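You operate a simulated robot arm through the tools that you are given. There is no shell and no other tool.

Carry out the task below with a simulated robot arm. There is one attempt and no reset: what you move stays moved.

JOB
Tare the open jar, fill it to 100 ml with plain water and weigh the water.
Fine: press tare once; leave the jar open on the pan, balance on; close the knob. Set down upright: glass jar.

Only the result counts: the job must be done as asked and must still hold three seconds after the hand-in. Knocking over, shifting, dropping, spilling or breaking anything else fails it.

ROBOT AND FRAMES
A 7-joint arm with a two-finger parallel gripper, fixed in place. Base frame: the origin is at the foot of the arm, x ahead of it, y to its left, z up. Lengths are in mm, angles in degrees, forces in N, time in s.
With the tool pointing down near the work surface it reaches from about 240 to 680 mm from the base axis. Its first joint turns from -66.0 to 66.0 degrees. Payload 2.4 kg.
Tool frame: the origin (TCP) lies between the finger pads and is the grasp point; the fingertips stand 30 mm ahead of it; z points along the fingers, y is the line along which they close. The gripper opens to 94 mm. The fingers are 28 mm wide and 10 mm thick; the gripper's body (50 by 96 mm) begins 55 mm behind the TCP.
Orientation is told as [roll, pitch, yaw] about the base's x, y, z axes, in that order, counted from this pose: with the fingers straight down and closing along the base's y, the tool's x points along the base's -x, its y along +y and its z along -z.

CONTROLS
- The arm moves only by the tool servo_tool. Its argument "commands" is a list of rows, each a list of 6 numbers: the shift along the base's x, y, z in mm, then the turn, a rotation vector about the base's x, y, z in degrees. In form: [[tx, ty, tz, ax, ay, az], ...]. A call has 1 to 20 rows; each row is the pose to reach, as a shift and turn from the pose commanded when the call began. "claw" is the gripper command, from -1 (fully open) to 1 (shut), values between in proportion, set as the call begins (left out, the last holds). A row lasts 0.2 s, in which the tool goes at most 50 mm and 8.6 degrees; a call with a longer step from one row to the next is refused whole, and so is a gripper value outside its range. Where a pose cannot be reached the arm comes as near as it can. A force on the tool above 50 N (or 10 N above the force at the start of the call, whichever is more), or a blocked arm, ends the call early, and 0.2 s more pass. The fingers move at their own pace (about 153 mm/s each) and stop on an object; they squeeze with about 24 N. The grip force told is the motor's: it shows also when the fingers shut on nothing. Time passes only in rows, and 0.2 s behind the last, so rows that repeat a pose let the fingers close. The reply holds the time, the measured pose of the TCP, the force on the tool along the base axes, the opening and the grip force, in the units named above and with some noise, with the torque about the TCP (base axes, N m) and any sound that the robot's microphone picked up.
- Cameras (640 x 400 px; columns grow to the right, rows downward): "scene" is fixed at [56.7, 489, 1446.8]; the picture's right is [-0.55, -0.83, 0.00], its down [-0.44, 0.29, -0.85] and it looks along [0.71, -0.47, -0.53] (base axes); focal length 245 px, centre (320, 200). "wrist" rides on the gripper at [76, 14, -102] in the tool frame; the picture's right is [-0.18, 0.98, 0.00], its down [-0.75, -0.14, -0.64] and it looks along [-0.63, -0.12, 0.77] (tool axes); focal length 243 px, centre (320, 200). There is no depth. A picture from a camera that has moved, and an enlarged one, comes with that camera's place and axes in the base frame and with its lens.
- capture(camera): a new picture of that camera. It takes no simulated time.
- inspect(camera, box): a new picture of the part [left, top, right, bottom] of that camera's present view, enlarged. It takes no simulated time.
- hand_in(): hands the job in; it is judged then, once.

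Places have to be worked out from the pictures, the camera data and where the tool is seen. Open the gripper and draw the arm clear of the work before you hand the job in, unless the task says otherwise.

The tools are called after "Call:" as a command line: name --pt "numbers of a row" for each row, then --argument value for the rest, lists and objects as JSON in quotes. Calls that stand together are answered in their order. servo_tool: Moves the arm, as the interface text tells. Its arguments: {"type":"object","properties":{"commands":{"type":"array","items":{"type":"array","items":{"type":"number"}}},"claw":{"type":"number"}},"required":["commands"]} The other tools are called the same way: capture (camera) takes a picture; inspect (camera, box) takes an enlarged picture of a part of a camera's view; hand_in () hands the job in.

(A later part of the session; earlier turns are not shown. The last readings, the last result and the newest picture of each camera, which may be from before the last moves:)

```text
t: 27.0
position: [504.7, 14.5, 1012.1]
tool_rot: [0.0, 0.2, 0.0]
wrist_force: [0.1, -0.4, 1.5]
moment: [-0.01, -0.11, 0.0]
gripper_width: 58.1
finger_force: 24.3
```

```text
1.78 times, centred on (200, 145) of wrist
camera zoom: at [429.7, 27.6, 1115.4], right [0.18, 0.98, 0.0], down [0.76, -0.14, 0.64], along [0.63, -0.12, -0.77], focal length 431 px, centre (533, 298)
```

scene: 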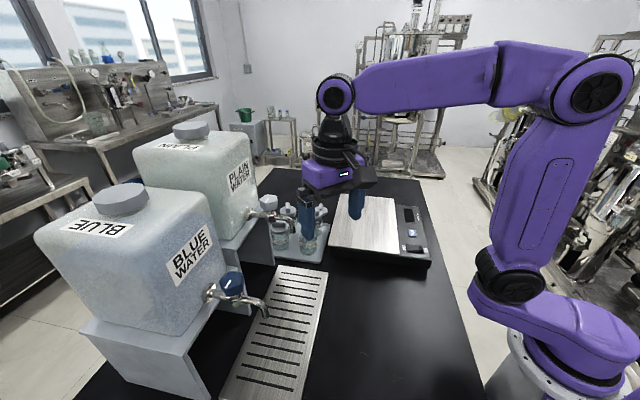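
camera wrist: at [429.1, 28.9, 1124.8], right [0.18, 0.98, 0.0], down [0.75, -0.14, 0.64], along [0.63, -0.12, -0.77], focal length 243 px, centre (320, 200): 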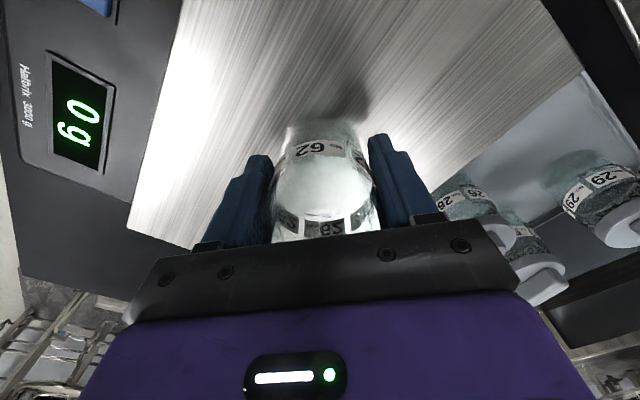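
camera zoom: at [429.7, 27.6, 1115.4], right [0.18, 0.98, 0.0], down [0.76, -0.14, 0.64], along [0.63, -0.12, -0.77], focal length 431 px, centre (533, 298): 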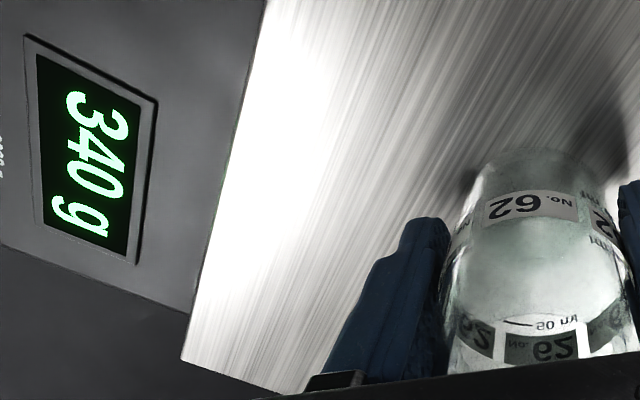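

Now only 340 g including the jar, so it is resting on the pan. I open the fingers.

Call:
servo_tool --pt "0 0 0 0 0 0" --pt "0 0 0 0 0 0" --pt "0 0 0 0 0 0" --claw -0.7

Call:
servo_tool --pt "0 0 10 0 0 0" --pt "0 0 30 0 0 0" --pt "0 0 60 0 0 0" --pt "0 0 95 0 0 0" --pt "0 0 130 0 0 0" --pt "0 0 130 0 0 0"

Call:
capture --camera "wrist"

Call:
inspect --camera "scene" --box '[310, 150, 450, 270]'

```text
t: 27.8
position: [504.4, 13.2, 1012.6]
tool_rot: [0.1, 0.1, 0.0]
wrist_force: [0.1, -0.5, -1.3]
moment: [0.02, 0.0, 0.02]
gripper_width: 79.8
finger_force: 0.0
```

```text
t: 29.2
position: [503.5, 15.8, 1141.5]
tool_rot: [0.0, 0.2, -0.1]
wrist_force: [0.4, 0.1, 0.5]
moment: [-0.01, 0.01, -0.01]
gripper_width: 80.0
finger_force: 0.1
```

```text
taken
camera wrist: at [427.8, 30.3, 1245.6], right [0.18, 0.98, 0.0], down [0.76, -0.14, 0.64], along [0.63, -0.12, -0.77], focal length 243 px, centre (320, 200)
```

wrist: 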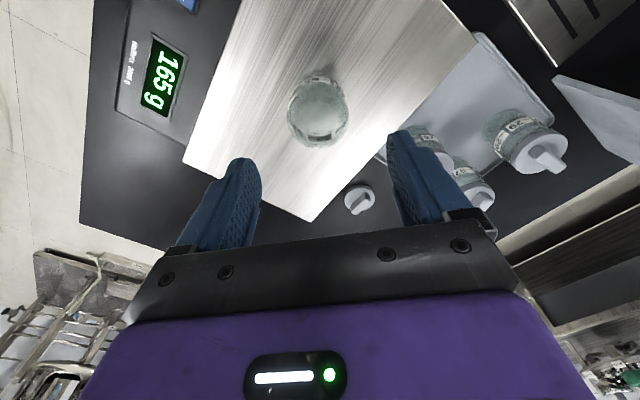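

```text
3.33 times, centred on (380, 210) of scene
camera zoom: at [56.7, 489.0, 1446.8], right [-0.55, -0.83, 0.0], down [-0.44, 0.29, -0.85], along [0.71, -0.47, -0.53], focal length 818 px, centre (120, 167)
```

zoom: 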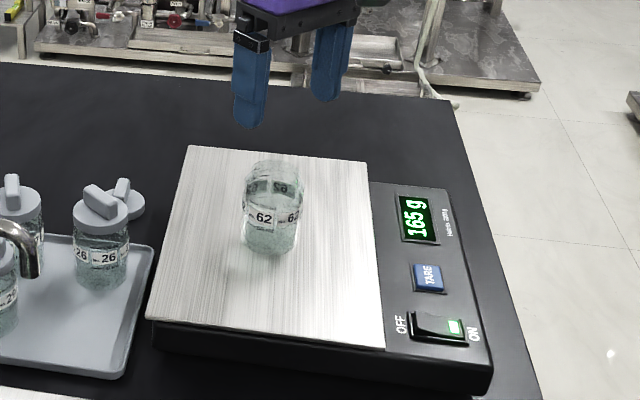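

The jar stands open on the pan reading 165 g. Next I close the gripper, turn to yaw -45°, and go above the TARE button at about (394.5,-84.5).

Call:
servo_tool --pt "-18 -16 0 0 0 -8" --pt "-36 -33 0 0 0 -16" --pt "-54 -50 0 0 0 -24" --pt "-72 -67 0 0 0 -32" --pt "-91 -84 -20 0 0 -40" --pt "-109 -100 -50 0 0 -45" --pt "-109 -100 -85 0 0 -45" --pt "-109 -100 -115 0 0 -45" --pt "-109 -100 -130 0 0 -45" --pt "-109 -100 -130 0 0 -45" --claw 1

Call:
capture --camera "wrist"

Call:
inspect --camera "scene" --box '[360, 170, 460, 270]'

```text
t: 31.4
position: [393.2, -87.3, 1013.0]
tool_rot: [0.2, 0.1, -45.0]
wrist_force: [-0.3, 0.4, 0.4]
moment: [0.0, -0.01, 0.03]
gripper_width: 0.0
finger_force: 23.3
```

```text
taken
camera wrist: at [351.1, -23.5, 1116.5], right [0.82, 0.57, 0.0], down [0.43, -0.63, 0.64], along [0.36, -0.53, -0.77], focal length 243 px, centre (320, 200)
```

wrist: 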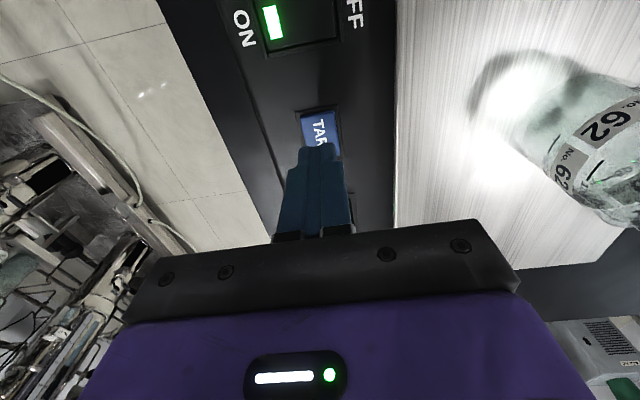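

```text
4.00 times, centred on (410, 220) of scene
camera zoom: at [56.7, 489.0, 1446.8], right [-0.55, -0.83, 0.0], down [-0.44, 0.29, -0.85], along [0.71, -0.47, -0.53], focal length 981 px, centre (-40, 120)
```

zoom: 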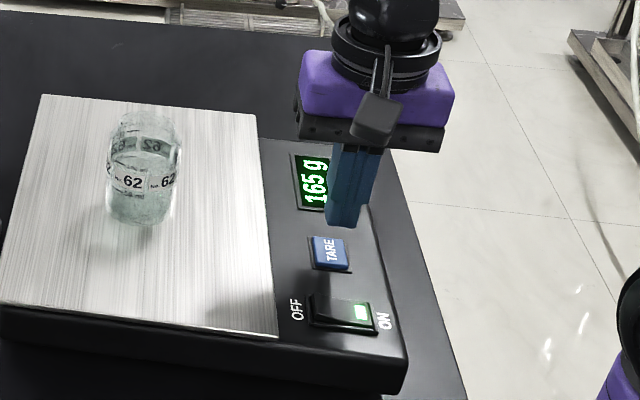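

The button lies centred near (393.5,-83); I shift 3–4 mm and descend to just above it, then press in small steps.

Call:
servo_tool --pt "0 3.5 -8 0 0 0" --pt "0 3.5 -16 0 0 0" --pt "0 3.5 -22 0 0 0" --pt "0 3.5 -25 0 0 0"

Call:
inspect --camera "scene" --box '[380, 190, 450, 270]'

```text
t: 32.4
position: [394.9, -82.2, 986.4]
tool_rot: [0.2, 0.1, -45.1]
wrist_force: [0.1, -0.4, -0.4]
moment: [-0.04, 0.02, -0.03]
gripper_width: 0.2
finger_force: 23.5
```

```text
5.00 times, centred on (415, 230) of scene
camera zoom: at [56.7, 489.0, 1446.8], right [-0.55, -0.83, 0.0], down [-0.44, 0.29, -0.85], along [0.71, -0.47, -0.53], focal length 1226 px, centre (-155, 50)
```

zoom: 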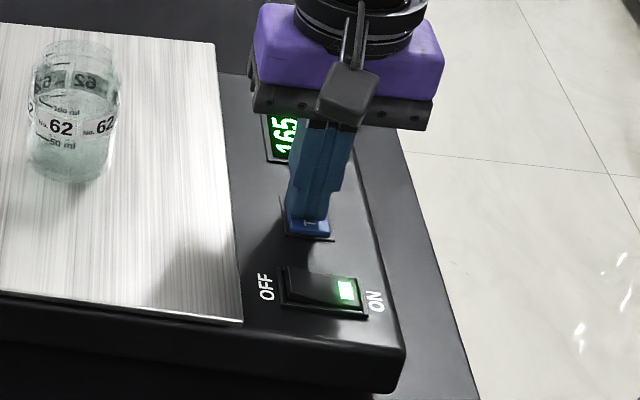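

The tip is about at the button surface. I press down in 1 mm steps, listening for the click.

Call:
servo_tool --pt "0 0 -1 0 0 0" --pt "0 0 -2 0 0 0" --pt "0 0 -3 0 0 0"

Call:
inspect --camera "scene" --box '[380, 190, 450, 270]'

```text
t: 33.2
position: [395.2, -81.9, 983.7]
tool_rot: [0.2, 0.0, -45.0]
wrist_force: [0.4, 1.0, 1.1]
moment: [0.0, -0.03, 0.0]
gripper_width: 0.0
finger_force: 24.0
heard: click
```

```text
5.00 times, centred on (415, 230) of scene
camera zoom: at [56.7, 489.0, 1446.8], right [-0.55, -0.83, 0.0], down [-0.44, 0.29, -0.85], along [0.71, -0.47, -0.53], focal length 1226 px, centre (-155, 50)
```

zoom: 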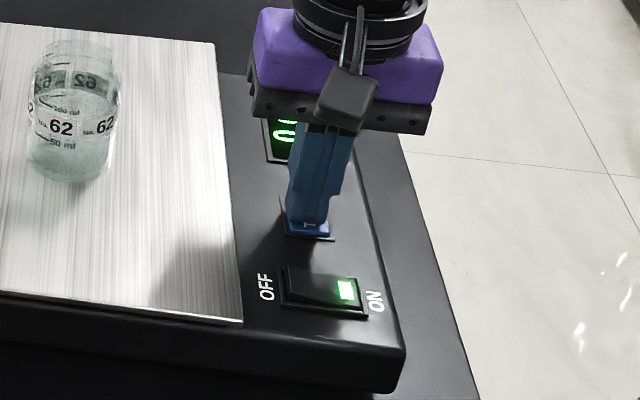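

A click was heard and the display went to 0 g. I lift straight up off the button.

Call:
servo_tool --pt "0 0 15 0 0 0" --pt "0 0 45 0 0 0" --pt "0 0 85 0 0 0" --pt "0 0 120 0 0 0" --pt "0 0 120 0 0 0"

Call:
inspect --camera "scene" --box '[310, 150, 450, 270]'

```text
t: 34.4
position: [394.2, -82.8, 1102.1]
tool_rot: [0.2, 0.1, -45.1]
wrist_force: [0.2, 0.5, -0.6]
moment: [0.01, 0.0, 0.03]
gripper_width: 0.0
finger_force: 23.9
```

```text
3.33 times, centred on (380, 210) of scene
camera zoom: at [56.7, 489.0, 1446.8], right [-0.55, -0.83, 0.0], down [-0.44, 0.29, -0.85], along [0.71, -0.47, -0.53], focal length 818 px, centre (120, 167)
```

zoom: 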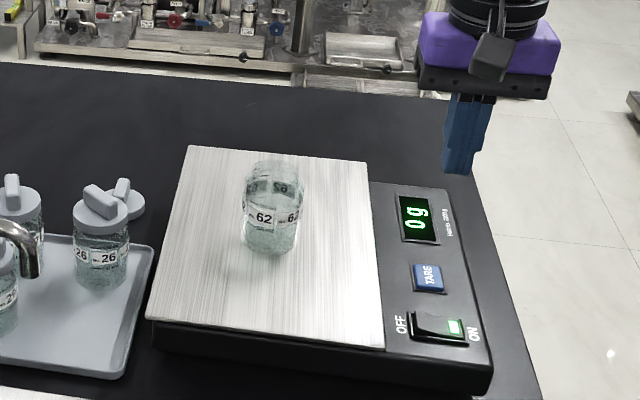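

TARE registered once: display 0 g with the jar on it. Now I turn back to yaw 0, open the fingers, and tilt the tool 40° so I can carry the jar in under the spout from the base side.

Call:
servo_tool --pt "2 16 10 0 0 8" --pt "5 32 20 0 0 16" --pt "8 48 28 0 0 24" --pt "12 64 28 0 0 32" --pt "16 80 28 0 0 40" --pt "20 97 28 0 0 45" --pt "20 97 28 0 0 45" --claw -0.7

Call:
servo_tool --pt "2 0 0 0 -8 0" --pt "4 0 0 0 -16 0" --pt "8 0 0 0 -24 0" --pt "12 0 -5 0 -32 0" --pt "16 0 -15 0 -40 0" --pt "20 0 -30 0 -40 0" --pt "26 0 -45 0 -40 0" --pt "26 0 -45 0 -40 0"

Call:
capture --camera "wrist"

Call:
inspect --camera "scene" --box '[310, 130, 470, 270]'

```text
t: 36.0
position: [415.5, 16.1, 1129.3]
tool_rot: [0.1, 0.1, 0.2]
wrist_force: [-0.2, -0.4, 0.5]
moment: [-0.01, 0.04, 0.02]
gripper_width: 79.7
finger_force: 0.1
```

```text
t: 37.8
position: [441.7, 13.7, 1086.2]
tool_rot: [0.1, -39.9, 0.1]
wrist_force: [0.7, -0.3, 0.3]
moment: [0.0, 0.02, 0.0]
gripper_width: 79.9
finger_force: 0.2
```

```text
taken
camera wrist: at [318.7, 28.6, 1117.2], right [0.14, 0.98, 0.12], down [0.17, -0.14, 0.98], along [0.98, -0.12, -0.18], focal length 243 px, centre (320, 200)
```

wrist: 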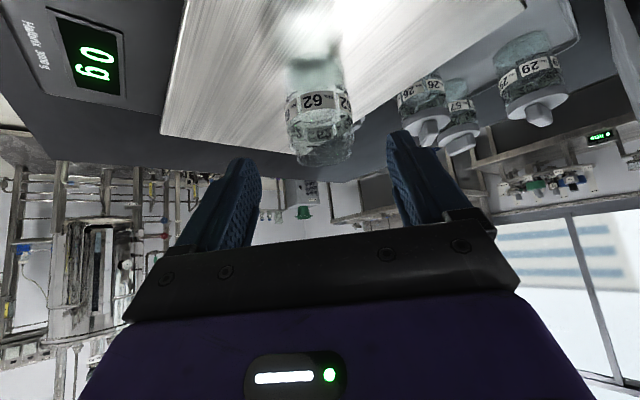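

```text
2.86 times, centred on (390, 200) of scene
camera zoom: at [56.7, 489.0, 1446.8], right [-0.55, -0.83, 0.0], down [-0.44, 0.29, -0.85], along [0.71, -0.47, -0.53], focal length 701 px, centre (120, 200)
```

zoom: 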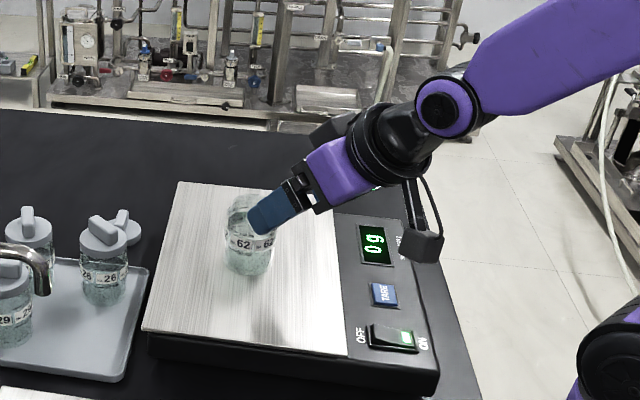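

The jar is centred between the fingers at y≈14. I advance along the tool axis, stopping ~20 mm short to check.

Call:
servo_tool --pt "10 0 -16 0 0 0" --pt "22 0 -31 0 0 0" --pt "34 0 -45 0 0 0" --pt "45 0 -58 0 0 0" --pt "51 0 -64 0 0 0" --pt "51 0 -64 0 0 0"

Call:
capture --camera "wrist"

Call:
inspect --camera "scene" --box '[310, 150, 450, 270]'

```text
t: 39.2
position: [493.8, 15.1, 1022.9]
tool_rot: [0.1, -40.0, 0.0]
wrist_force: [-0.5, -0.6, -0.3]
moment: [0.0, -0.05, 0.01]
gripper_width: 80.1
finger_force: 0.1
```

```text
taken
camera wrist: at [370.0, 28.6, 1053.7], right [0.14, 0.98, 0.12], down [0.17, -0.14, 0.98], along [0.98, -0.12, -0.18], focal length 243 px, centre (320, 200)
```

wrist: 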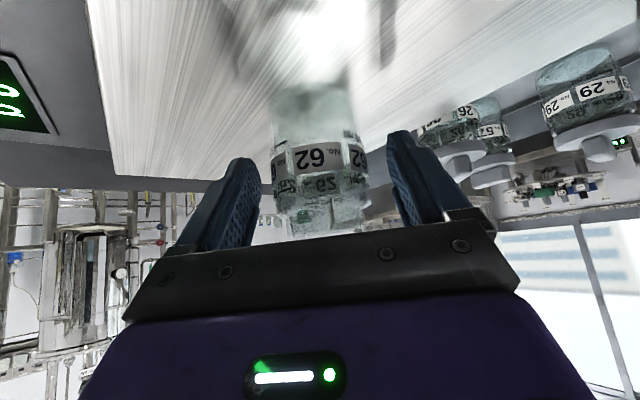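

```text
3.33 times, centred on (380, 210) of scene
camera zoom: at [56.8, 489.0, 1446.8], right [-0.55, -0.83, 0.0], down [-0.44, 0.29, -0.85], along [0.71, -0.47, -0.53], focal length 818 px, centre (120, 167)
```

zoom: 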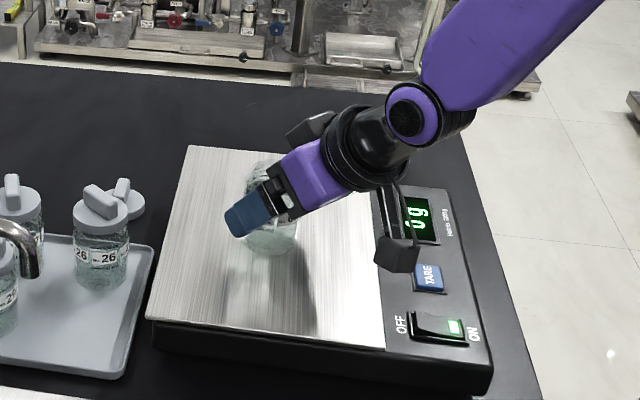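

Clear so far and the balance still reads 0 g. I make the last ~19 mm in small steps.

Call:
servo_tool --pt "4 -0.5 -5 0 0 0" --pt "7 -1 -10 0 0 0" --pt "10 -1 -14 0 0 0" --pt "10 -1 -14 0 0 0"

Call:
inspect --camera "scene" --box '[310, 150, 450, 270]'

Call:
capture --camera "wrist"

```text
t: 40.2
position: [503.1, 14.2, 1007.9]
tool_rot: [0.1, -40.0, 0.1]
wrist_force: [0.4, 0.7, 0.4]
moment: [-0.01, -0.01, -0.02]
gripper_width: 80.0
finger_force: 0.1
```

```text
3.33 times, centred on (380, 210) of scene
camera zoom: at [56.7, 489.0, 1446.8], right [-0.55, -0.83, 0.0], down [-0.44, 0.29, -0.85], along [0.71, -0.47, -0.53], focal length 818 px, centre (120, 167)
```

zoom: 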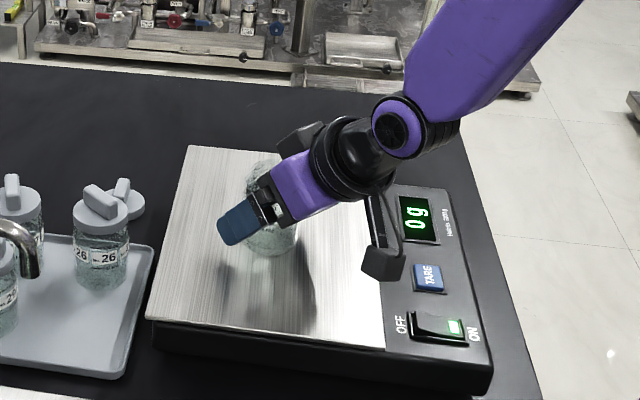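

```text
taken
camera wrist: at [379.6, 29.0, 1038.7], right [0.14, 0.98, 0.12], down [0.17, -0.14, 0.98], along [0.98, -0.12, -0.18], focal length 243 px, centre (320, 200)
```

wrist: 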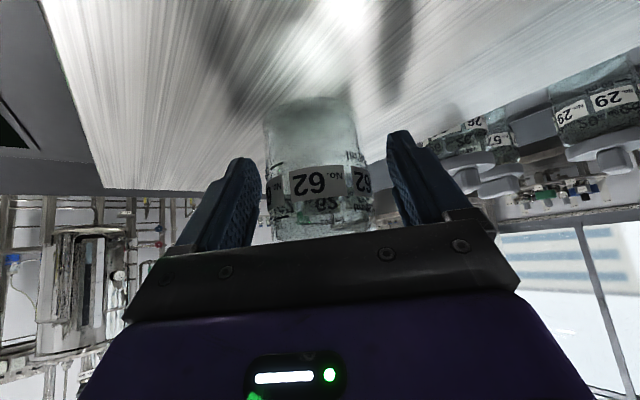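

The TCP is at the jar axis with no contact force. I close the fingers and lift a little.

Call:
servo_tool --pt "0 0 0 0 0 0" --pt "0 0 0 0 0 0" --pt "0 0 0 0 0 0" --pt "0 0 0 0 0 0" --claw 1

Call:
servo_tool --pt "0 0 3 0 0 0" --pt "0 0 8 0 0 0" --pt "0 0 20 0 0 0" --pt "0 0 40 0 0 0" --pt "0 0 40 0 0 0"

Call:
inspect --camera "scene" --box '[310, 130, 450, 270]'

Call:
capture --camera "wrist"

```text
t: 41.2
position: [502.2, 14.6, 1007.7]
tool_rot: [0.1, -39.9, 0.1]
wrist_force: [0.4, 0.0, 0.0]
moment: [0.12, 0.01, -0.01]
gripper_width: 59.7
finger_force: 23.8
```

```text
t: 42.4
position: [502.6, 14.6, 1050.1]
tool_rot: [0.1, -39.9, 0.1]
wrist_force: [0.1, -0.4, -1.4]
moment: [0.0, 0.0, 0.0]
gripper_width: 59.6
finger_force: 23.9
```

```text
2.86 times, centred on (380, 200) of scene
camera zoom: at [56.8, 489.0, 1446.8], right [-0.55, -0.83, 0.0], down [-0.44, 0.29, -0.85], along [0.71, -0.47, -0.53], focal length 701 px, centre (149, 200)
```

zoom: 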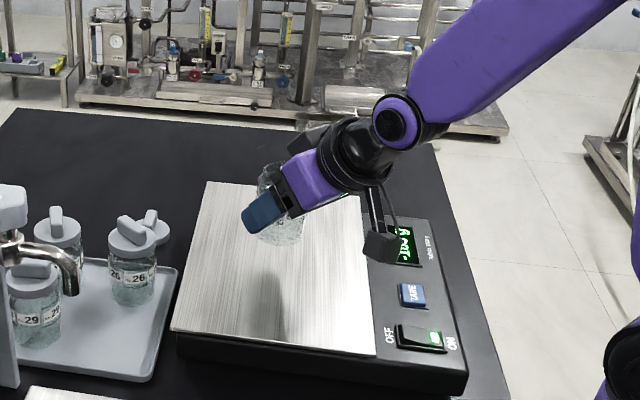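

```text
taken
camera wrist: at [379.4, 29.0, 1080.2], right [0.14, 0.98, 0.12], down [0.17, -0.14, 0.98], along [0.98, -0.12, -0.18], focal length 243 px, centre (320, 200)
```

wrist: 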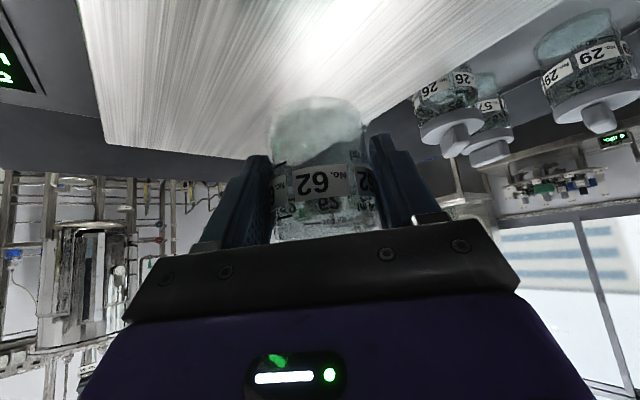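

The jar is lifted upright and held. I swing it around on an arc toward the plain tap, keeping the tilt and turning the yaw with it, ending ~85 mm short of the spout at lower height.

Call:
servo_tool --pt "-7.8 32.2 0 0 0 3.9" --pt "-17.8 63.1 0 0 0 7.8" --pt "-29.7 92.9 0 0 0 11.7" --pt "-43.6 122.2 0 0 0 15.6" --pt "-59 149.5 0 0 0 19.5" --pt "-76 175.3 -8 0 0 23.4" --pt "-94.4 199.7 -16 0 0 27.3" --pt "-114.7 223.1 -26 0 0 31.2" --pt "-134.9 244.8 -38 0 0 35" --pt "-134.9 244.8 -38 0 0 35"

Call:
capture --camera "wrist"

Call:
capture --camera "scene"

```text
t: 44.6
position: [368.7, 257.0, 1008.6]
tool_rot: [0.1, -39.9, 35.1]
wrist_force: [0.1, -0.3, -2.1]
moment: [0.01, 0.03, 0.01]
gripper_width: 59.6
finger_force: 24.0
```

```text
taken
camera wrist: at [260.0, 197.2, 1040.8], right [-0.45, 0.89, 0.12], down [0.22, -0.02, 0.98], along [0.87, 0.46, -0.18], focal length 243 px, centre (320, 200)
```

wrist: 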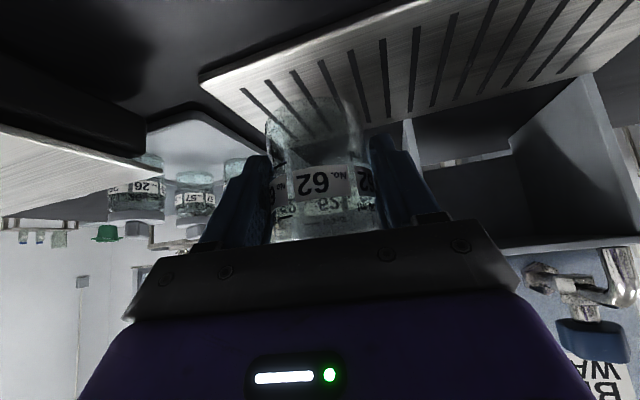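

```text
taken
```

scene: 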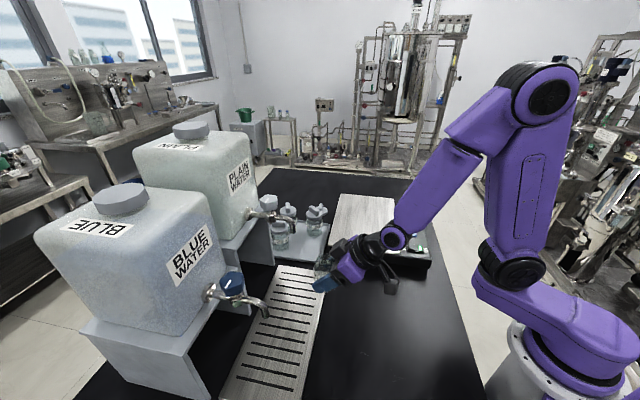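

All is as planned; the jar hangs level short of the grate. I move it outward under the spout at (437,308) and lower partway.

Call:
servo_tool --pt "17 13 -5 0 0 0" --pt "34 26 -10 0 0 0" --pt "51 38.5 -15 0 0 0" --pt "67.8 51 -20 0 0 0" --pt "67.8 51 -35 0 0 0" --pt "67.8 51 -45 0 0 0" --pt "67.8 51 -45 0 0 0"

Call:
capture --camera "wrist"

Call:
inspect --camera "scene" --box '[240, 190, 360, 310]'

```text
t: 46.2
position: [435.7, 309.6, 964.5]
tool_rot: [0.2, -39.9, 35.0]
wrist_force: [-0.7, -0.5, -2.0]
moment: [-0.02, 0.01, -0.03]
gripper_width: 59.6
finger_force: 23.6
```

```text
taken
camera wrist: at [325.9, 249.9, 996.0], right [-0.45, 0.89, 0.12], down [0.22, -0.02, 0.98], along [0.87, 0.47, -0.18], focal length 243 px, centre (320, 200)
```

wrist: 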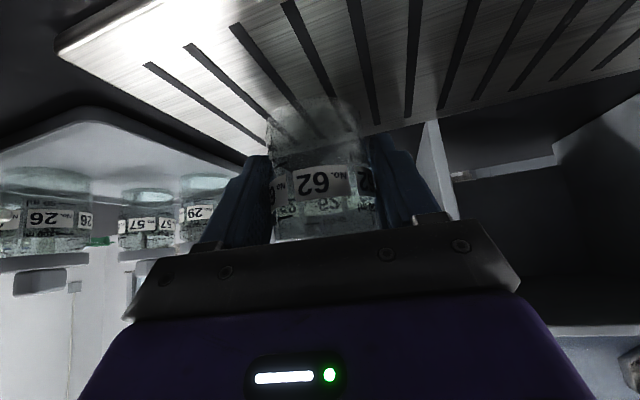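

```text
3.33 times, centred on (300, 250) of scene
camera zoom: at [56.8, 489.0, 1446.8], right [-0.55, -0.83, 0.0], down [-0.44, 0.29, -0.85], along [0.71, -0.47, -0.53], focal length 818 px, centre (387, 33)
```

zoom: 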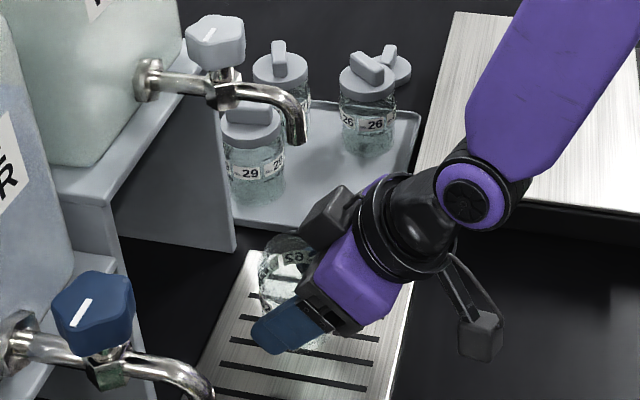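

The jar hangs under the spout and is level. I lower it slowly toward the grate.

Call:
servo_tool --pt "0 -0.5 -5 0 0 0" --pt "0 -0.5 -9 0 0 0" --pt "0 -0.5 -11 0 0 0" --pt "0 -0.5 -11 0 0 0"

```text
t: 47.2
position: [435.3, 308.6, 955.0]
tool_rot: [0.1, -39.9, 35.0]
wrist_force: [0.0, 0.1, -2.0]
moment: [-0.03, 0.05, -0.01]
gripper_width: 59.6
finger_force: 23.8
```

No contact yet at z=955; I continue in 1 mm steps.

Call:
servo_tool --pt "0 0 -1 0 0 0" --pt "0 0 -2 0 0 0" --pt "0 0 -3 0 0 0" --pt "0 0 -3 0 0 0"

```text
t: 48.2
position: [435.0, 308.9, 951.0]
tool_rot: [0.0, -39.9, 35.1]
wrist_force: [-0.2, -0.4, -2.8]
moment: [0.01, -0.01, 0.01]
gripper_width: 60.0
finger_force: 24.4
```

Still hanging (-2 N, the jar's weight). I go on by 3 more mm.

Call:
servo_tool --pt "0 0 -1 0 0 0" --pt "0 0 -2 0 0 0" --pt "0 0 -3 0 0 0" --pt "0 0 -3 0 0 0"

Call:
inspect --camera "wrist" --box '[200, 60, 440, 240]'

```text
t: 49.2
position: [435.7, 308.1, 950.2]
tool_rot: [0.1, -40.2, 35.0]
wrist_force: [-1.5, -0.7, 16.2]
moment: [-0.02, 0.15, 0.07]
gripper_width: 60.0
finger_force: 23.3
```

```text
2.22 times, centred on (320, 150) of wrist
camera zoom: at [326.6, 249.1, 981.0], right [-0.45, 0.88, 0.12], down [0.21, -0.02, 0.98], along [0.87, 0.47, -0.18], focal length 539 px, centre (320, 311)
```

zoom: 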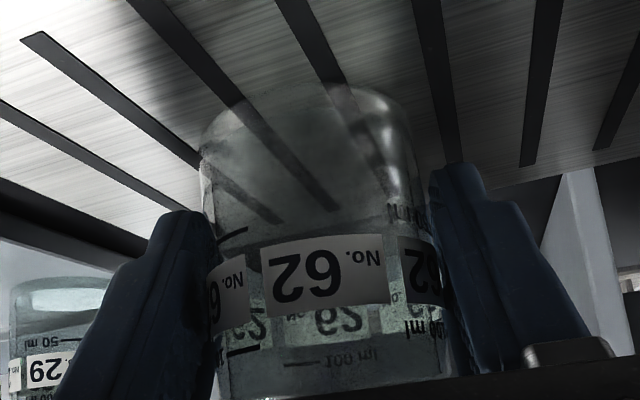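

Contact with the grate (16 N). I ease up 1.5 mm, check the force, then release.

Call:
servo_tool --pt "0 0 1.5 0 0 0" --pt "0 0 1.5 0 0 0"

```text
t: 49.8
position: [435.8, 308.5, 950.4]
tool_rot: [0.1, -39.9, 34.9]
wrist_force: [2.6, 1.0, 4.8]
moment: [0.14, -0.23, 0.0]
gripper_width: 59.7
finger_force: 23.7
```

Call:
servo_tool --pt "0 0 0.5 0 0 0" --pt "0 0 0.5 0 0 0"

```text
t: 50.4
position: [434.5, 308.5, 950.1]
tool_rot: [0.1, -39.8, 35.0]
wrist_force: [0.6, 0.0, 2.0]
moment: [0.03, -0.12, 0.0]
gripper_width: 59.8
finger_force: 24.1
```

Only about 2 N of push remains, so the jar rests on the grate. I open the fingers.

Call:
servo_tool --pt "0 0 0 0 0 0" --pt "0 0 0 0 0 0" --pt "0 0 0 0 0 0" --claw -0.7

Call:
capture --camera "wrist"

```text
t: 51.2
position: [434.3, 309.2, 951.5]
tool_rot: [0.1, -39.9, 35.0]
wrist_force: [0.0, 0.7, 0.1]
moment: [-0.01, 0.02, 0.02]
gripper_width: 79.8
finger_force: 0.0
```

```text
taken
camera wrist: at [325.9, 249.0, 982.1], right [-0.45, 0.89, 0.12], down [0.22, -0.02, 0.98], along [0.87, 0.47, -0.18], focal length 243 px, centre (320, 200)
```

wrist: 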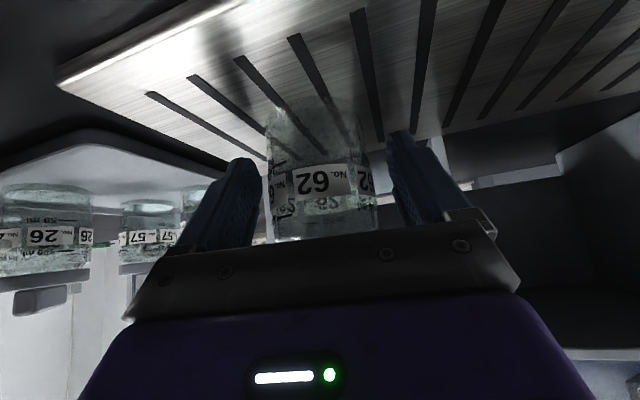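

The jar stands free on the grate. I retreat along the tool axis, then look.

Call:
servo_tool --pt "-8 -5.5 11.5 0 0 0" --pt "-21 -15 30 0 0 0" --pt "-40 -28 58 0 0 0" --pt "-60 -42 85 0 0 0" --pt "-80 -56 100 0 0 0" --pt "-80 -56 100 0 0 0"

Call:
capture --camera "wrist"

Call:
inspect --camera "scene" --box '[240, 190, 360, 310]'

```text
t: 52.6
position: [356.5, 253.0, 1050.5]
tool_rot: [0.1, -39.9, 35.1]
wrist_force: [-0.4, 0.3, 0.2]
moment: [-0.01, -0.01, 0.0]
gripper_width: 80.1
finger_force: 0.0
```

```text
taken
camera wrist: at [246.9, 193.1, 1081.3], right [-0.45, 0.88, 0.12], down [0.22, -0.02, 0.98], along [0.87, 0.47, -0.18], focal length 243 px, centre (320, 200)
```

wrist: 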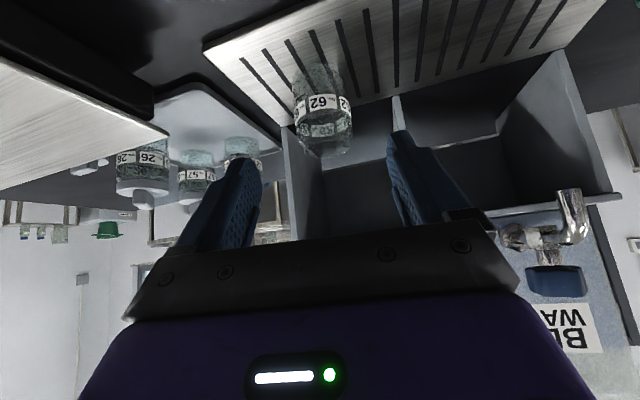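

```text
3.33 times, centred on (300, 250) of scene
camera zoom: at [56.7, 489.0, 1446.8], right [-0.55, -0.83, 0.0], down [-0.44, 0.29, -0.85], along [0.71, -0.47, -0.53], focal length 818 px, centre (387, 33)
```

zoom: 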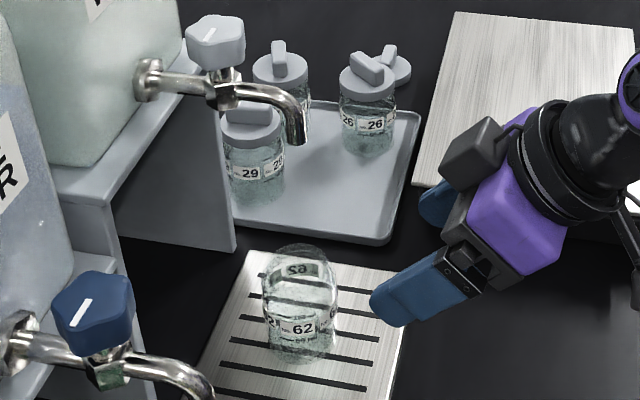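

The jar stands right under the spout (rim projects within 2–3 mm of the mouth's vertical). Now I level the tool and rise to look at the knob from above.

Call:
servo_tool --pt "-4 -3 30 -4.59 6.55 0" --pt "-8 -6 65 -9.18 13.1 0" --pt "-12 -9 100 -13.77 19.65 0" --pt "-14 -10 140 -18.36 26.2 0" --pt "-14 -10 180 -22.9 32.8 0" --pt "-14 -10 215 -22.9 32.8 0" --pt "5 4 240 -22.9 32.8 0" --pt "40 30 245 -22.9 32.8 0" --pt "70 52 245 -22.9 32.8 0" --pt "70 52 245 -22.9 32.8 0"

Call:
capture --camera "wrist"

```text
t: 54.8
position: [425.0, 302.2, 1295.5]
tool_rot: [-13.9, -4.3, 35.5]
wrist_force: [0.1, 0.0, 0.3]
moment: [-0.02, -0.02, -0.01]
gripper_width: 79.8
finger_force: 0.1
out of reach, approached as far as the arm can: row 1, 2, 3, 4, 5, 6, 7, 8, 9, 10
```

```text
taken
camera wrist: at [335.1, 285.8, 1387.1], right [-0.39, 0.89, -0.22], down [0.56, 0.42, 0.71], along [0.73, 0.15, -0.67], focal length 243 px, centre (320, 200)
```

wrist: 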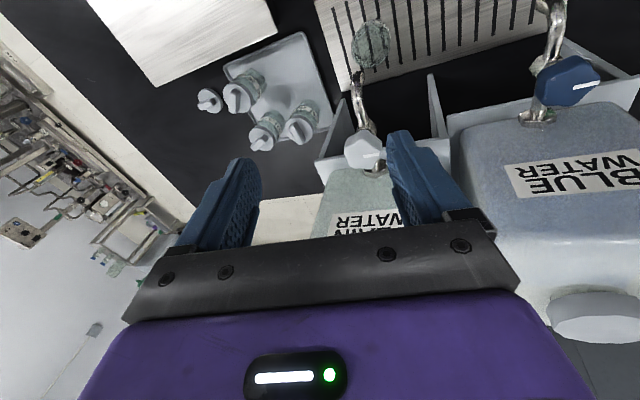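

The tool did not come level (roll -14°, reported out of reach). I hold the command for a moment to see whether the arm settles to it.

Call:
servo_tool --pt "0 0 0 0 0 0" --pt "0 0 0 0 0 0" --pt "0 0 0 0 0 0"

Call:
capture --camera "scene"

```text
t: 55.6
position: [424.0, 302.8, 1296.6]
tool_rot: [-13.9, -4.4, 35.5]
wrist_force: [0.1, 1.3, 1.3]
moment: [-0.01, -0.01, -0.02]
gripper_width: 80.0
finger_force: 0.1
```

```text
taken
```

scene: 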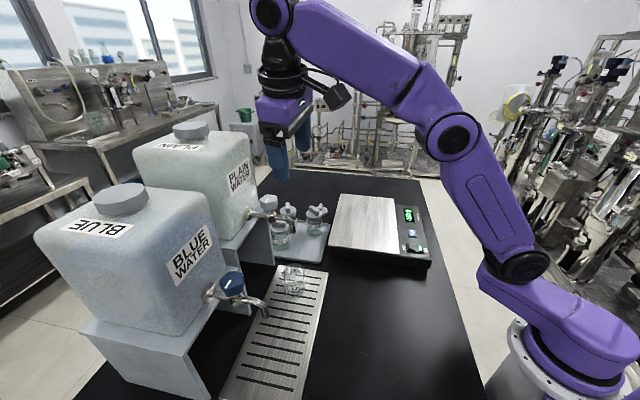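

The arm holds steady at this attitude. I correct the residual tilt with a small turn of about (8.8, 11.6, 0)°.

Call:
servo_tool --pt "-10 -8 0 3 3.9 0" --pt "-20 -15 0 6 7.8 0" --pt "-20 -15 0 8.8 11.6 0" --pt "-20 -15 0 8.8 11.6 0"

```text
t: 56.6
position: [404.8, 289.2, 1296.7]
tool_rot: [-13.5, -5.0, 35.7]
wrist_force: [0.1, 0.1, -0.1]
moment: [-0.01, 0.05, -0.05]
gripper_width: 80.0
finger_force: 0.1
out of reach, approached as far as the arm can: row 1, 2, 3, 4
```

The tilt is blocked, likely by a wrist joint limit in this configuration. I turn the yaw back toward 0 while retreating a bit, which was reachable before.

Call:
servo_tool --pt "-8 -4 0 0 0 -8" --pt "-16 -8 0 0 0 -16" --pt "-24 -12 0 0 0 -24" --pt "-32 -16 0 0 0 -32" --pt "-40 -20 0 0 0 -35" --pt "-40 -20 0 0 0 -35"

```text
t: 58.0
position: [358.2, 298.9, 1284.6]
tool_rot: [-15.4, -7.9, 1.2]
wrist_force: [0.1, 0.3, -0.4]
moment: [0.01, 0.0, -0.01]
gripper_width: 80.1
finger_force: 0.0
out of reach, approached as far as the arm can: row 3, 4, 5, 6
```

Still tilted (roll -15°, pitch -8°). I steer to the earlier known-good pose near (340,272,1200) with zero rotation.

Call:
servo_tool --pt "-5 -8 -15 5 2.7 0" --pt "-10 -15 -35 10 5.4 0" --pt "-15 -22 -60 15.2 8.2 -1" --pt "-18 -27 -80 15.2 8.2 -1" --pt "-18 -27 -85 15.2 8.2 -1"

Call:
capture --camera "scene"

```text
t: 59.2
position: [341.9, 278.3, 1210.8]
tool_rot: [-7.4, -12.7, 0.2]
wrist_force: [0.3, -1.2, 0.3]
moment: [-0.01, 0.0, 0.02]
gripper_width: 79.6
finger_force: 0.0
out of reach, approached as far as the arm can: row 1, 2, 3, 4, 5
```

```text
taken
```

scene: 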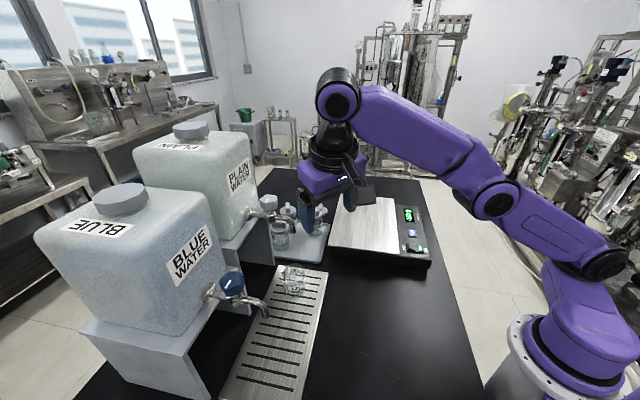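

The arm has drifted into a twisted elbow posture (shoulder swung to the side). I move back toward the roomy starting region at higher z, so the arm can unwind, and watch the posture.

Call:
servo_tool --pt "0 -25 10 0 0 0" --pt "0 -55 25 0 0 0" --pt "0 -85 40 0 0 0" --pt "0 -115 55 0 0 0" --pt "0 -145 70 0 0 0" --pt "0 -145 70 0 0 0"

Call:
capture --camera "scene"

```text
t: 60.6
position: [341.3, 133.7, 1279.8]
tool_rot: [-8.4, -13.7, 0.3]
wrist_force: [1.1, -0.2, 0.8]
moment: [0.02, 0.0, 0.01]
gripper_width: 80.0
finger_force: 0.1
out of reach, approached as far as the arm can: row 1, 2
```

```text
taken
```

scene: 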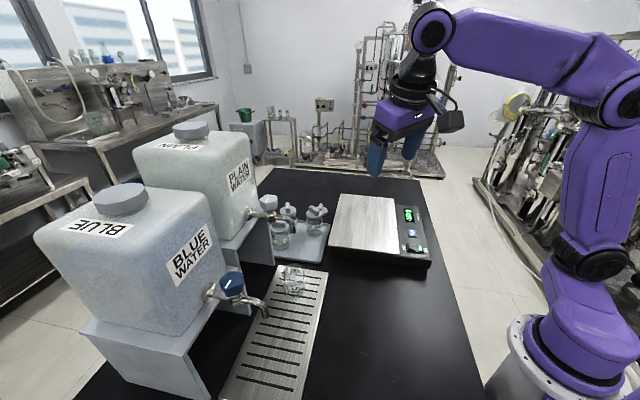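

The elbow is high again and the motion is in reach. Now I level the tool here with a turn of about (8.4, 13.7, 1)°.

Call:
servo_tool --pt "0 0 0 2.8 4.6 0.3" --pt "0 0 0 5.6 9.1 0.6" --pt "0 0 0 8.4 13.7 1" --pt "0 0 0 8.4 13.7 1"

Call:
capture --camera "scene"

```text
t: 61.6
position: [341.4, 134.0, 1280.7]
tool_rot: [-8.5, -13.7, 0.3]
wrist_force: [0.5, 0.2, -0.4]
moment: [-0.03, -0.01, -0.02]
gripper_width: 80.0
finger_force: 0.1
out of reach, approached as far as the arm can: row 1, 2, 3, 4
```

```text
taken
```

scene: 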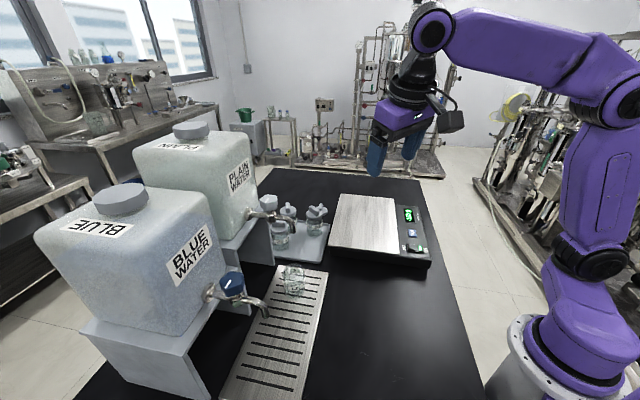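

Leveling is still blocked here. I continue toward the original start pose, where the arm was level, to unwind the joints.

Call:
servo_tool --pt "0 -30 8 0 0 0" --pt "0 -65 16 0 0 0" --pt "0 -100 25 0 0 0" --pt "2 -135 35 0 0 0" --pt "3 -170 50 0 0 0" --pt "4 -205 70 0 0 0" --pt "4 -205 70 0 0 0"

Call:
servo_tool --pt "0 0 0 2.8 4.6 0.3" --pt "0 0 0 5.6 9.1 0.6" --pt "0 0 0 8.4 13.7 1" --pt "0 0 0 8.4 13.7 1"

Call:
capture --camera "scene"

```text
t: 63.2
position: [340.5, -58.9, 1352.2]
tool_rot: [-11.2, -14.5, 0.4]
wrist_force: [-0.2, 0.4, 0.3]
moment: [0.02, -0.01, -0.02]
gripper_width: 79.9
finger_force: 0.0
out of reach, approached as far as the arm can: row 4, 5, 6, 7
```

```text
t: 64.2
position: [341.2, -57.9, 1357.8]
tool_rot: [-13.5, -5.4, 1.0]
wrist_force: [-1.2, 0.1, 0.1]
moment: [0.0, 0.02, 0.03]
gripper_width: 79.9
finger_force: 0.1
out of reach, approached as far as the arm can: row 1, 2, 3, 4
```

```text
taken
```

scene: 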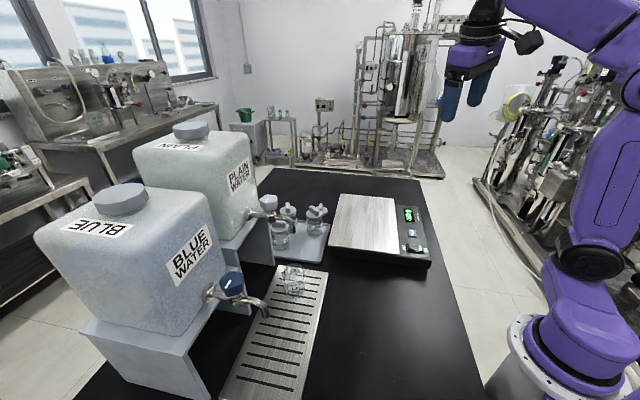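

Part of the tilt came back (pitch -5°, roll -13.5°). I keep commanding the remaining correction in this free space, with a slight retreat, to see how it evolves.

Call:
servo_tool --pt "0 0 -10 4 1.8 0" --pt "0 0 -20 8 3.6 0" --pt "0 0 -30 13.5 5.4 0" --pt "0 0 -40 13.5 5.4 0" --pt "0 0 -50 13.5 5.4 0" --pt "0 0 -50 13.5 5.4 0"

Call:
capture --camera "scene"

```text
t: 65.6
position: [351.1, -56.9, 1354.0]
tool_rot: [-13.7, -4.9, 0.9]
wrist_force: [0.0, 0.9, 0.7]
moment: [0.0, -0.03, -0.01]
gripper_width: 79.9
finger_force: 0.1
out of reach, approached as far as the arm can: row 1, 2, 3, 4, 5, 6
```

```text
taken
```

scene: 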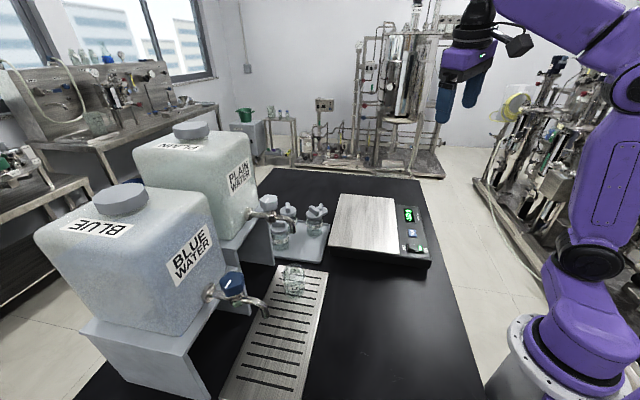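

I test simple translations without rotation to learn which direction is free.

Call:
servo_tool --pt "0 0 -20 0 0 0" --pt "0 0 -40 0 0 0" --pt "0 0 -60 0 0 0" --pt "0 0 -60 0 0 0"

Call:
servo_tool --pt "0 0 0 0 0 8" --pt "0 0 0 0 0 16" --pt "0 0 0 0 0 24" --pt "0 0 0 0 0 24"

```text
t: 66.6
position: [349.7, -55.5, 1295.1]
tool_rot: [-15.0, -5.3, 0.9]
wrist_force: [0.2, 0.8, -0.4]
moment: [-0.03, 0.01, 0.02]
gripper_width: 79.8
finger_force: 0.1
```

```text
t: 67.6
position: [322.1, -13.5, 1279.2]
tool_rot: [-15.4, -5.1, 25.0]
wrist_force: [-0.2, -0.6, -0.3]
moment: [0.01, 0.02, 0.01]
gripper_width: 79.9
finger_force: 0.1
out of reach, approached as far as the arm can: row 2, 3, 4
```

Yawing positive is what runs into a limit. I turn the yaw the other way (negative) to free the wrist, then try to level.

Call:
servo_tool --pt "5 -10 5 0 0 -8" --pt "10 -20 10 0 0 -16" --pt "15 -30 15 0 0 -24" --pt "20 -40 15 0 0 -32" --pt "20 -40 15 0 0 -40" --pt "20 -40 15 0 0 -48" --pt "20 -40 15 0 0 -48"

Call:
capture --camera "scene"

```text
t: 69.2
position: [349.0, -57.9, 1304.7]
tool_rot: [-15.4, -6.2, -22.9]
wrist_force: [-0.3, 0.2, 1.4]
moment: [-0.01, 0.0, 0.0]
gripper_width: 80.0
finger_force: 0.0
out of reach, approached as far as the arm can: row 4, 5, 6, 7
```

```text
taken
```

scene: 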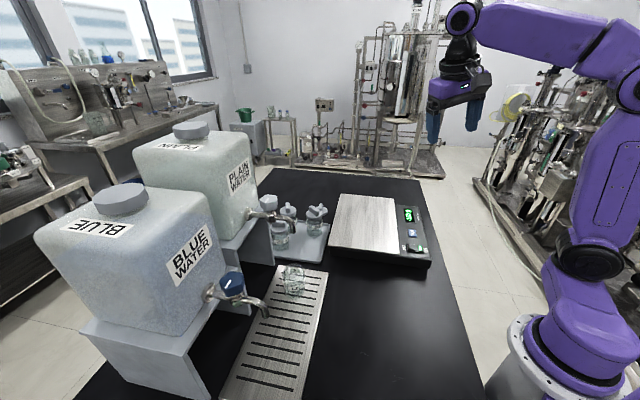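

Now at yaw -23°, I try leveling with a turn of (16.6, -0.3, 0.8)°.

Call:
servo_tool --pt "0 0 0 5.5 0 0" --pt "0 0 0 11 0 0.5" --pt "0 0 0 16.6 -0.3 0.8" --pt "0 0 0 16.6 -0.3 0.8" --pt "0 0 0 16.6 -0.3 0.8"

Call:
capture --camera "scene"

```text
t: 70.4
position: [349.0, -59.1, 1305.0]
tool_rot: [-15.4, -6.2, -22.7]
wrist_force: [0.2, -0.7, 0.1]
moment: [0.0, 0.0, 0.01]
gripper_width: 79.9
finger_force: 0.1
out of reach, approached as far as the arm can: row 1, 2, 3, 4, 5
```

```text
taken
```

scene: 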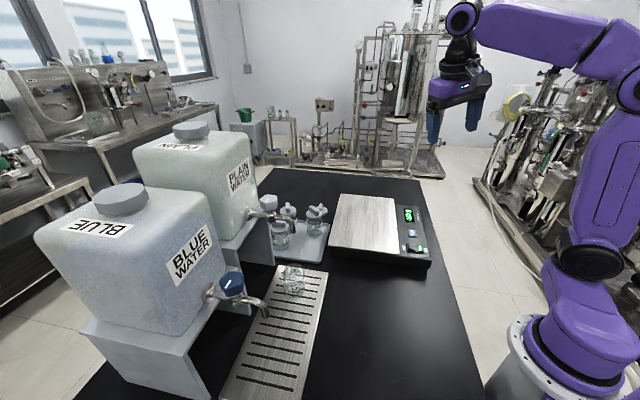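

The shoulder joint has wound to its negative end. To unwind, I carry the tool around in free space to the -y side, where that shoulder angle is natural, then level there and come back by turning the base.

Call:
servo_tool --pt "-2.6 -27.4 0 0 0 -3.2" --pt "-7.6 -55.2 0 0 0 -6.4" --pt "-14.9 -82.8 0 0 0 -9.6" --pt "-24.4 -110 0 0 0 -12.8" --pt "-36.1 -136.5 0 0 0 -16" --pt "-50 -162.3 0 0 0 -19.2" --pt "-66 -187 0 0 0 -22.4" --pt "-84.8 -209.9 0 0 0 -25.6" --pt "-105.4 -231.3 0 0 0 -28.8" --pt "-131 -252.3 0 0 0 -32" --pt "-131 -252.3 0 0 0 -32"

Call:
capture --camera "scene"

```text
t: 72.8
position: [218.1, -314.1, 1301.4]
tool_rot: [-15.3, -6.2, -54.8]
wrist_force: [-0.1, -1.2, -0.1]
moment: [0.02, 0.0, -0.03]
gripper_width: 80.0
finger_force: 0.1
```

```text
taken
```

scene: 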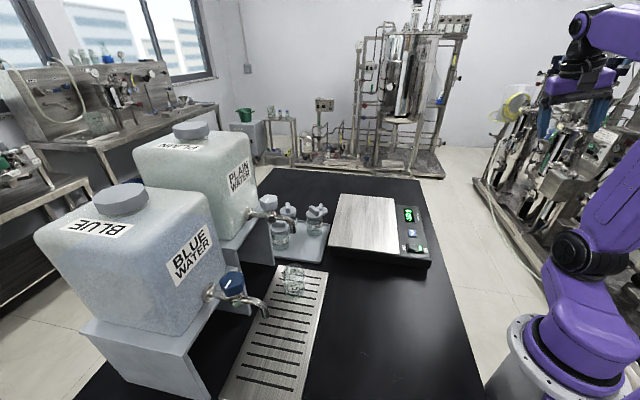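

That arc went without limits. Now I try leveling here with a turn of (13.9, -8.9, 0.8)°.

Call:
servo_tool --pt "0 0 0 4.6 -3 0.3" --pt "0 0 0 9.3 -6 0.5" --pt "0 0 0 13.9 -8.9 0.8" --pt "0 0 0 13.9 -8.9 0.8"

Call:
capture --camera "scene"

```text
t: 73.8
position: [220.5, -312.5, 1305.2]
tool_rot: [-14.8, -5.7, -54.9]
wrist_force: [-1.0, 1.2, 0.2]
moment: [-0.04, -0.01, -0.01]
gripper_width: 79.9
finger_force: 0.2
out of reach, approached as far as the arm can: row 1, 2, 3, 4
```

```text
taken
```

scene: 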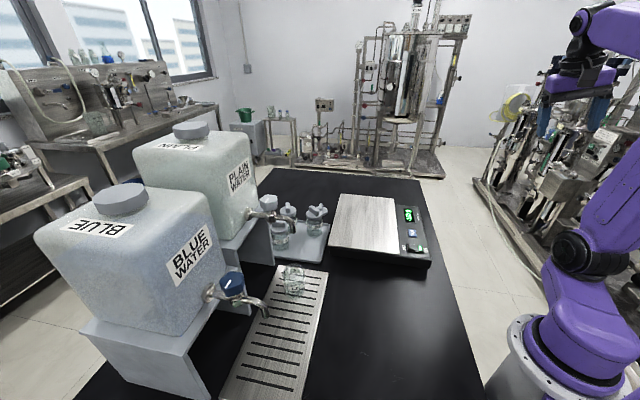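

Still blocked; I look closely at the arm's posture.

Call:
inspect --camera "scene" --box '[480, 0, 640, 400]'

Call:
capture --camera "wrist"

```text
1.00 times, centred on (560, 200) of scene (not enlarged: the box is as wide or as high as the picture)
camera zoom: at [56.7, 489.0, 1446.8], right [-0.55, -0.83, 0.0], down [-0.44, 0.29, -0.85], along [0.71, -0.47, -0.53], focal length 245 px, centre (80, 200)
```

zoom: 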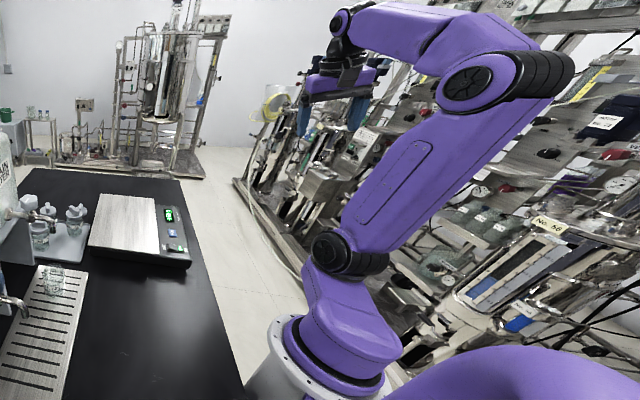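

```text
taken
camera wrist: at [203.6, -219.3, 1393.5], right [0.9, 0.38, -0.23], down [0.42, -0.54, 0.73], along [0.15, -0.75, -0.64], focal length 243 px, centre (320, 200)
```

wrist: 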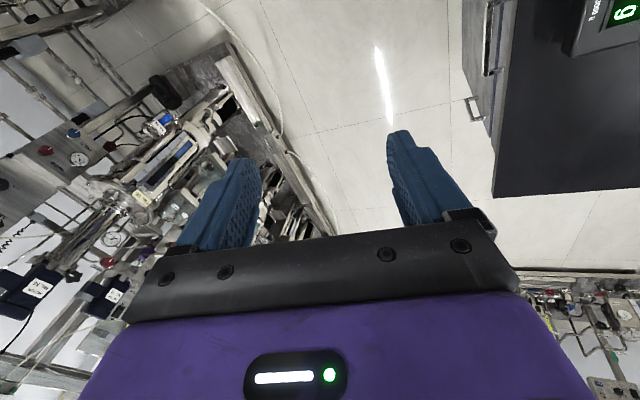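

The arm is nearly planar now, so I test small turns in individual directions to find which one is blocked (first a small opposite roll).

Call:
servo_tool --pt "0 0 0 -2.9 4.1 0" --pt "0 0 0 -2.9 4.1 0"

Call:
servo_tool --pt "0 0 0 4.1 2.9 0" --pt "0 0 0 4.1 2.9 0"

Call:
servo_tool --pt "0 0 -20 2.9 -4.1 0" --pt "0 0 -40 2.9 -4.1 0" --pt "0 0 -40 2.9 -4.1 0"

```text
t: 74.4
position: [217.4, -313.5, 1303.6]
tool_rot: [-19.8, -5.6, -54.4]
wrist_force: [-0.5, -0.2, -0.8]
moment: [0.01, 0.0, 0.03]
gripper_width: 79.7
finger_force: 0.0
```

```text
t: 75.0
position: [219.3, -312.3, 1303.7]
tool_rot: [-19.9, -0.6, -54.3]
wrist_force: [0.0, 0.2, 0.1]
moment: [-0.02, 0.01, 0.03]
gripper_width: 79.9
finger_force: 0.1
```

```text
t: 75.8
position: [218.1, -312.8, 1263.8]
tool_rot: [-16.1, -0.9, -54.3]
wrist_force: [0.4, -0.5, 0.0]
moment: [-0.01, -0.01, 0.0]
gripper_width: 80.1
finger_force: 0.1
```

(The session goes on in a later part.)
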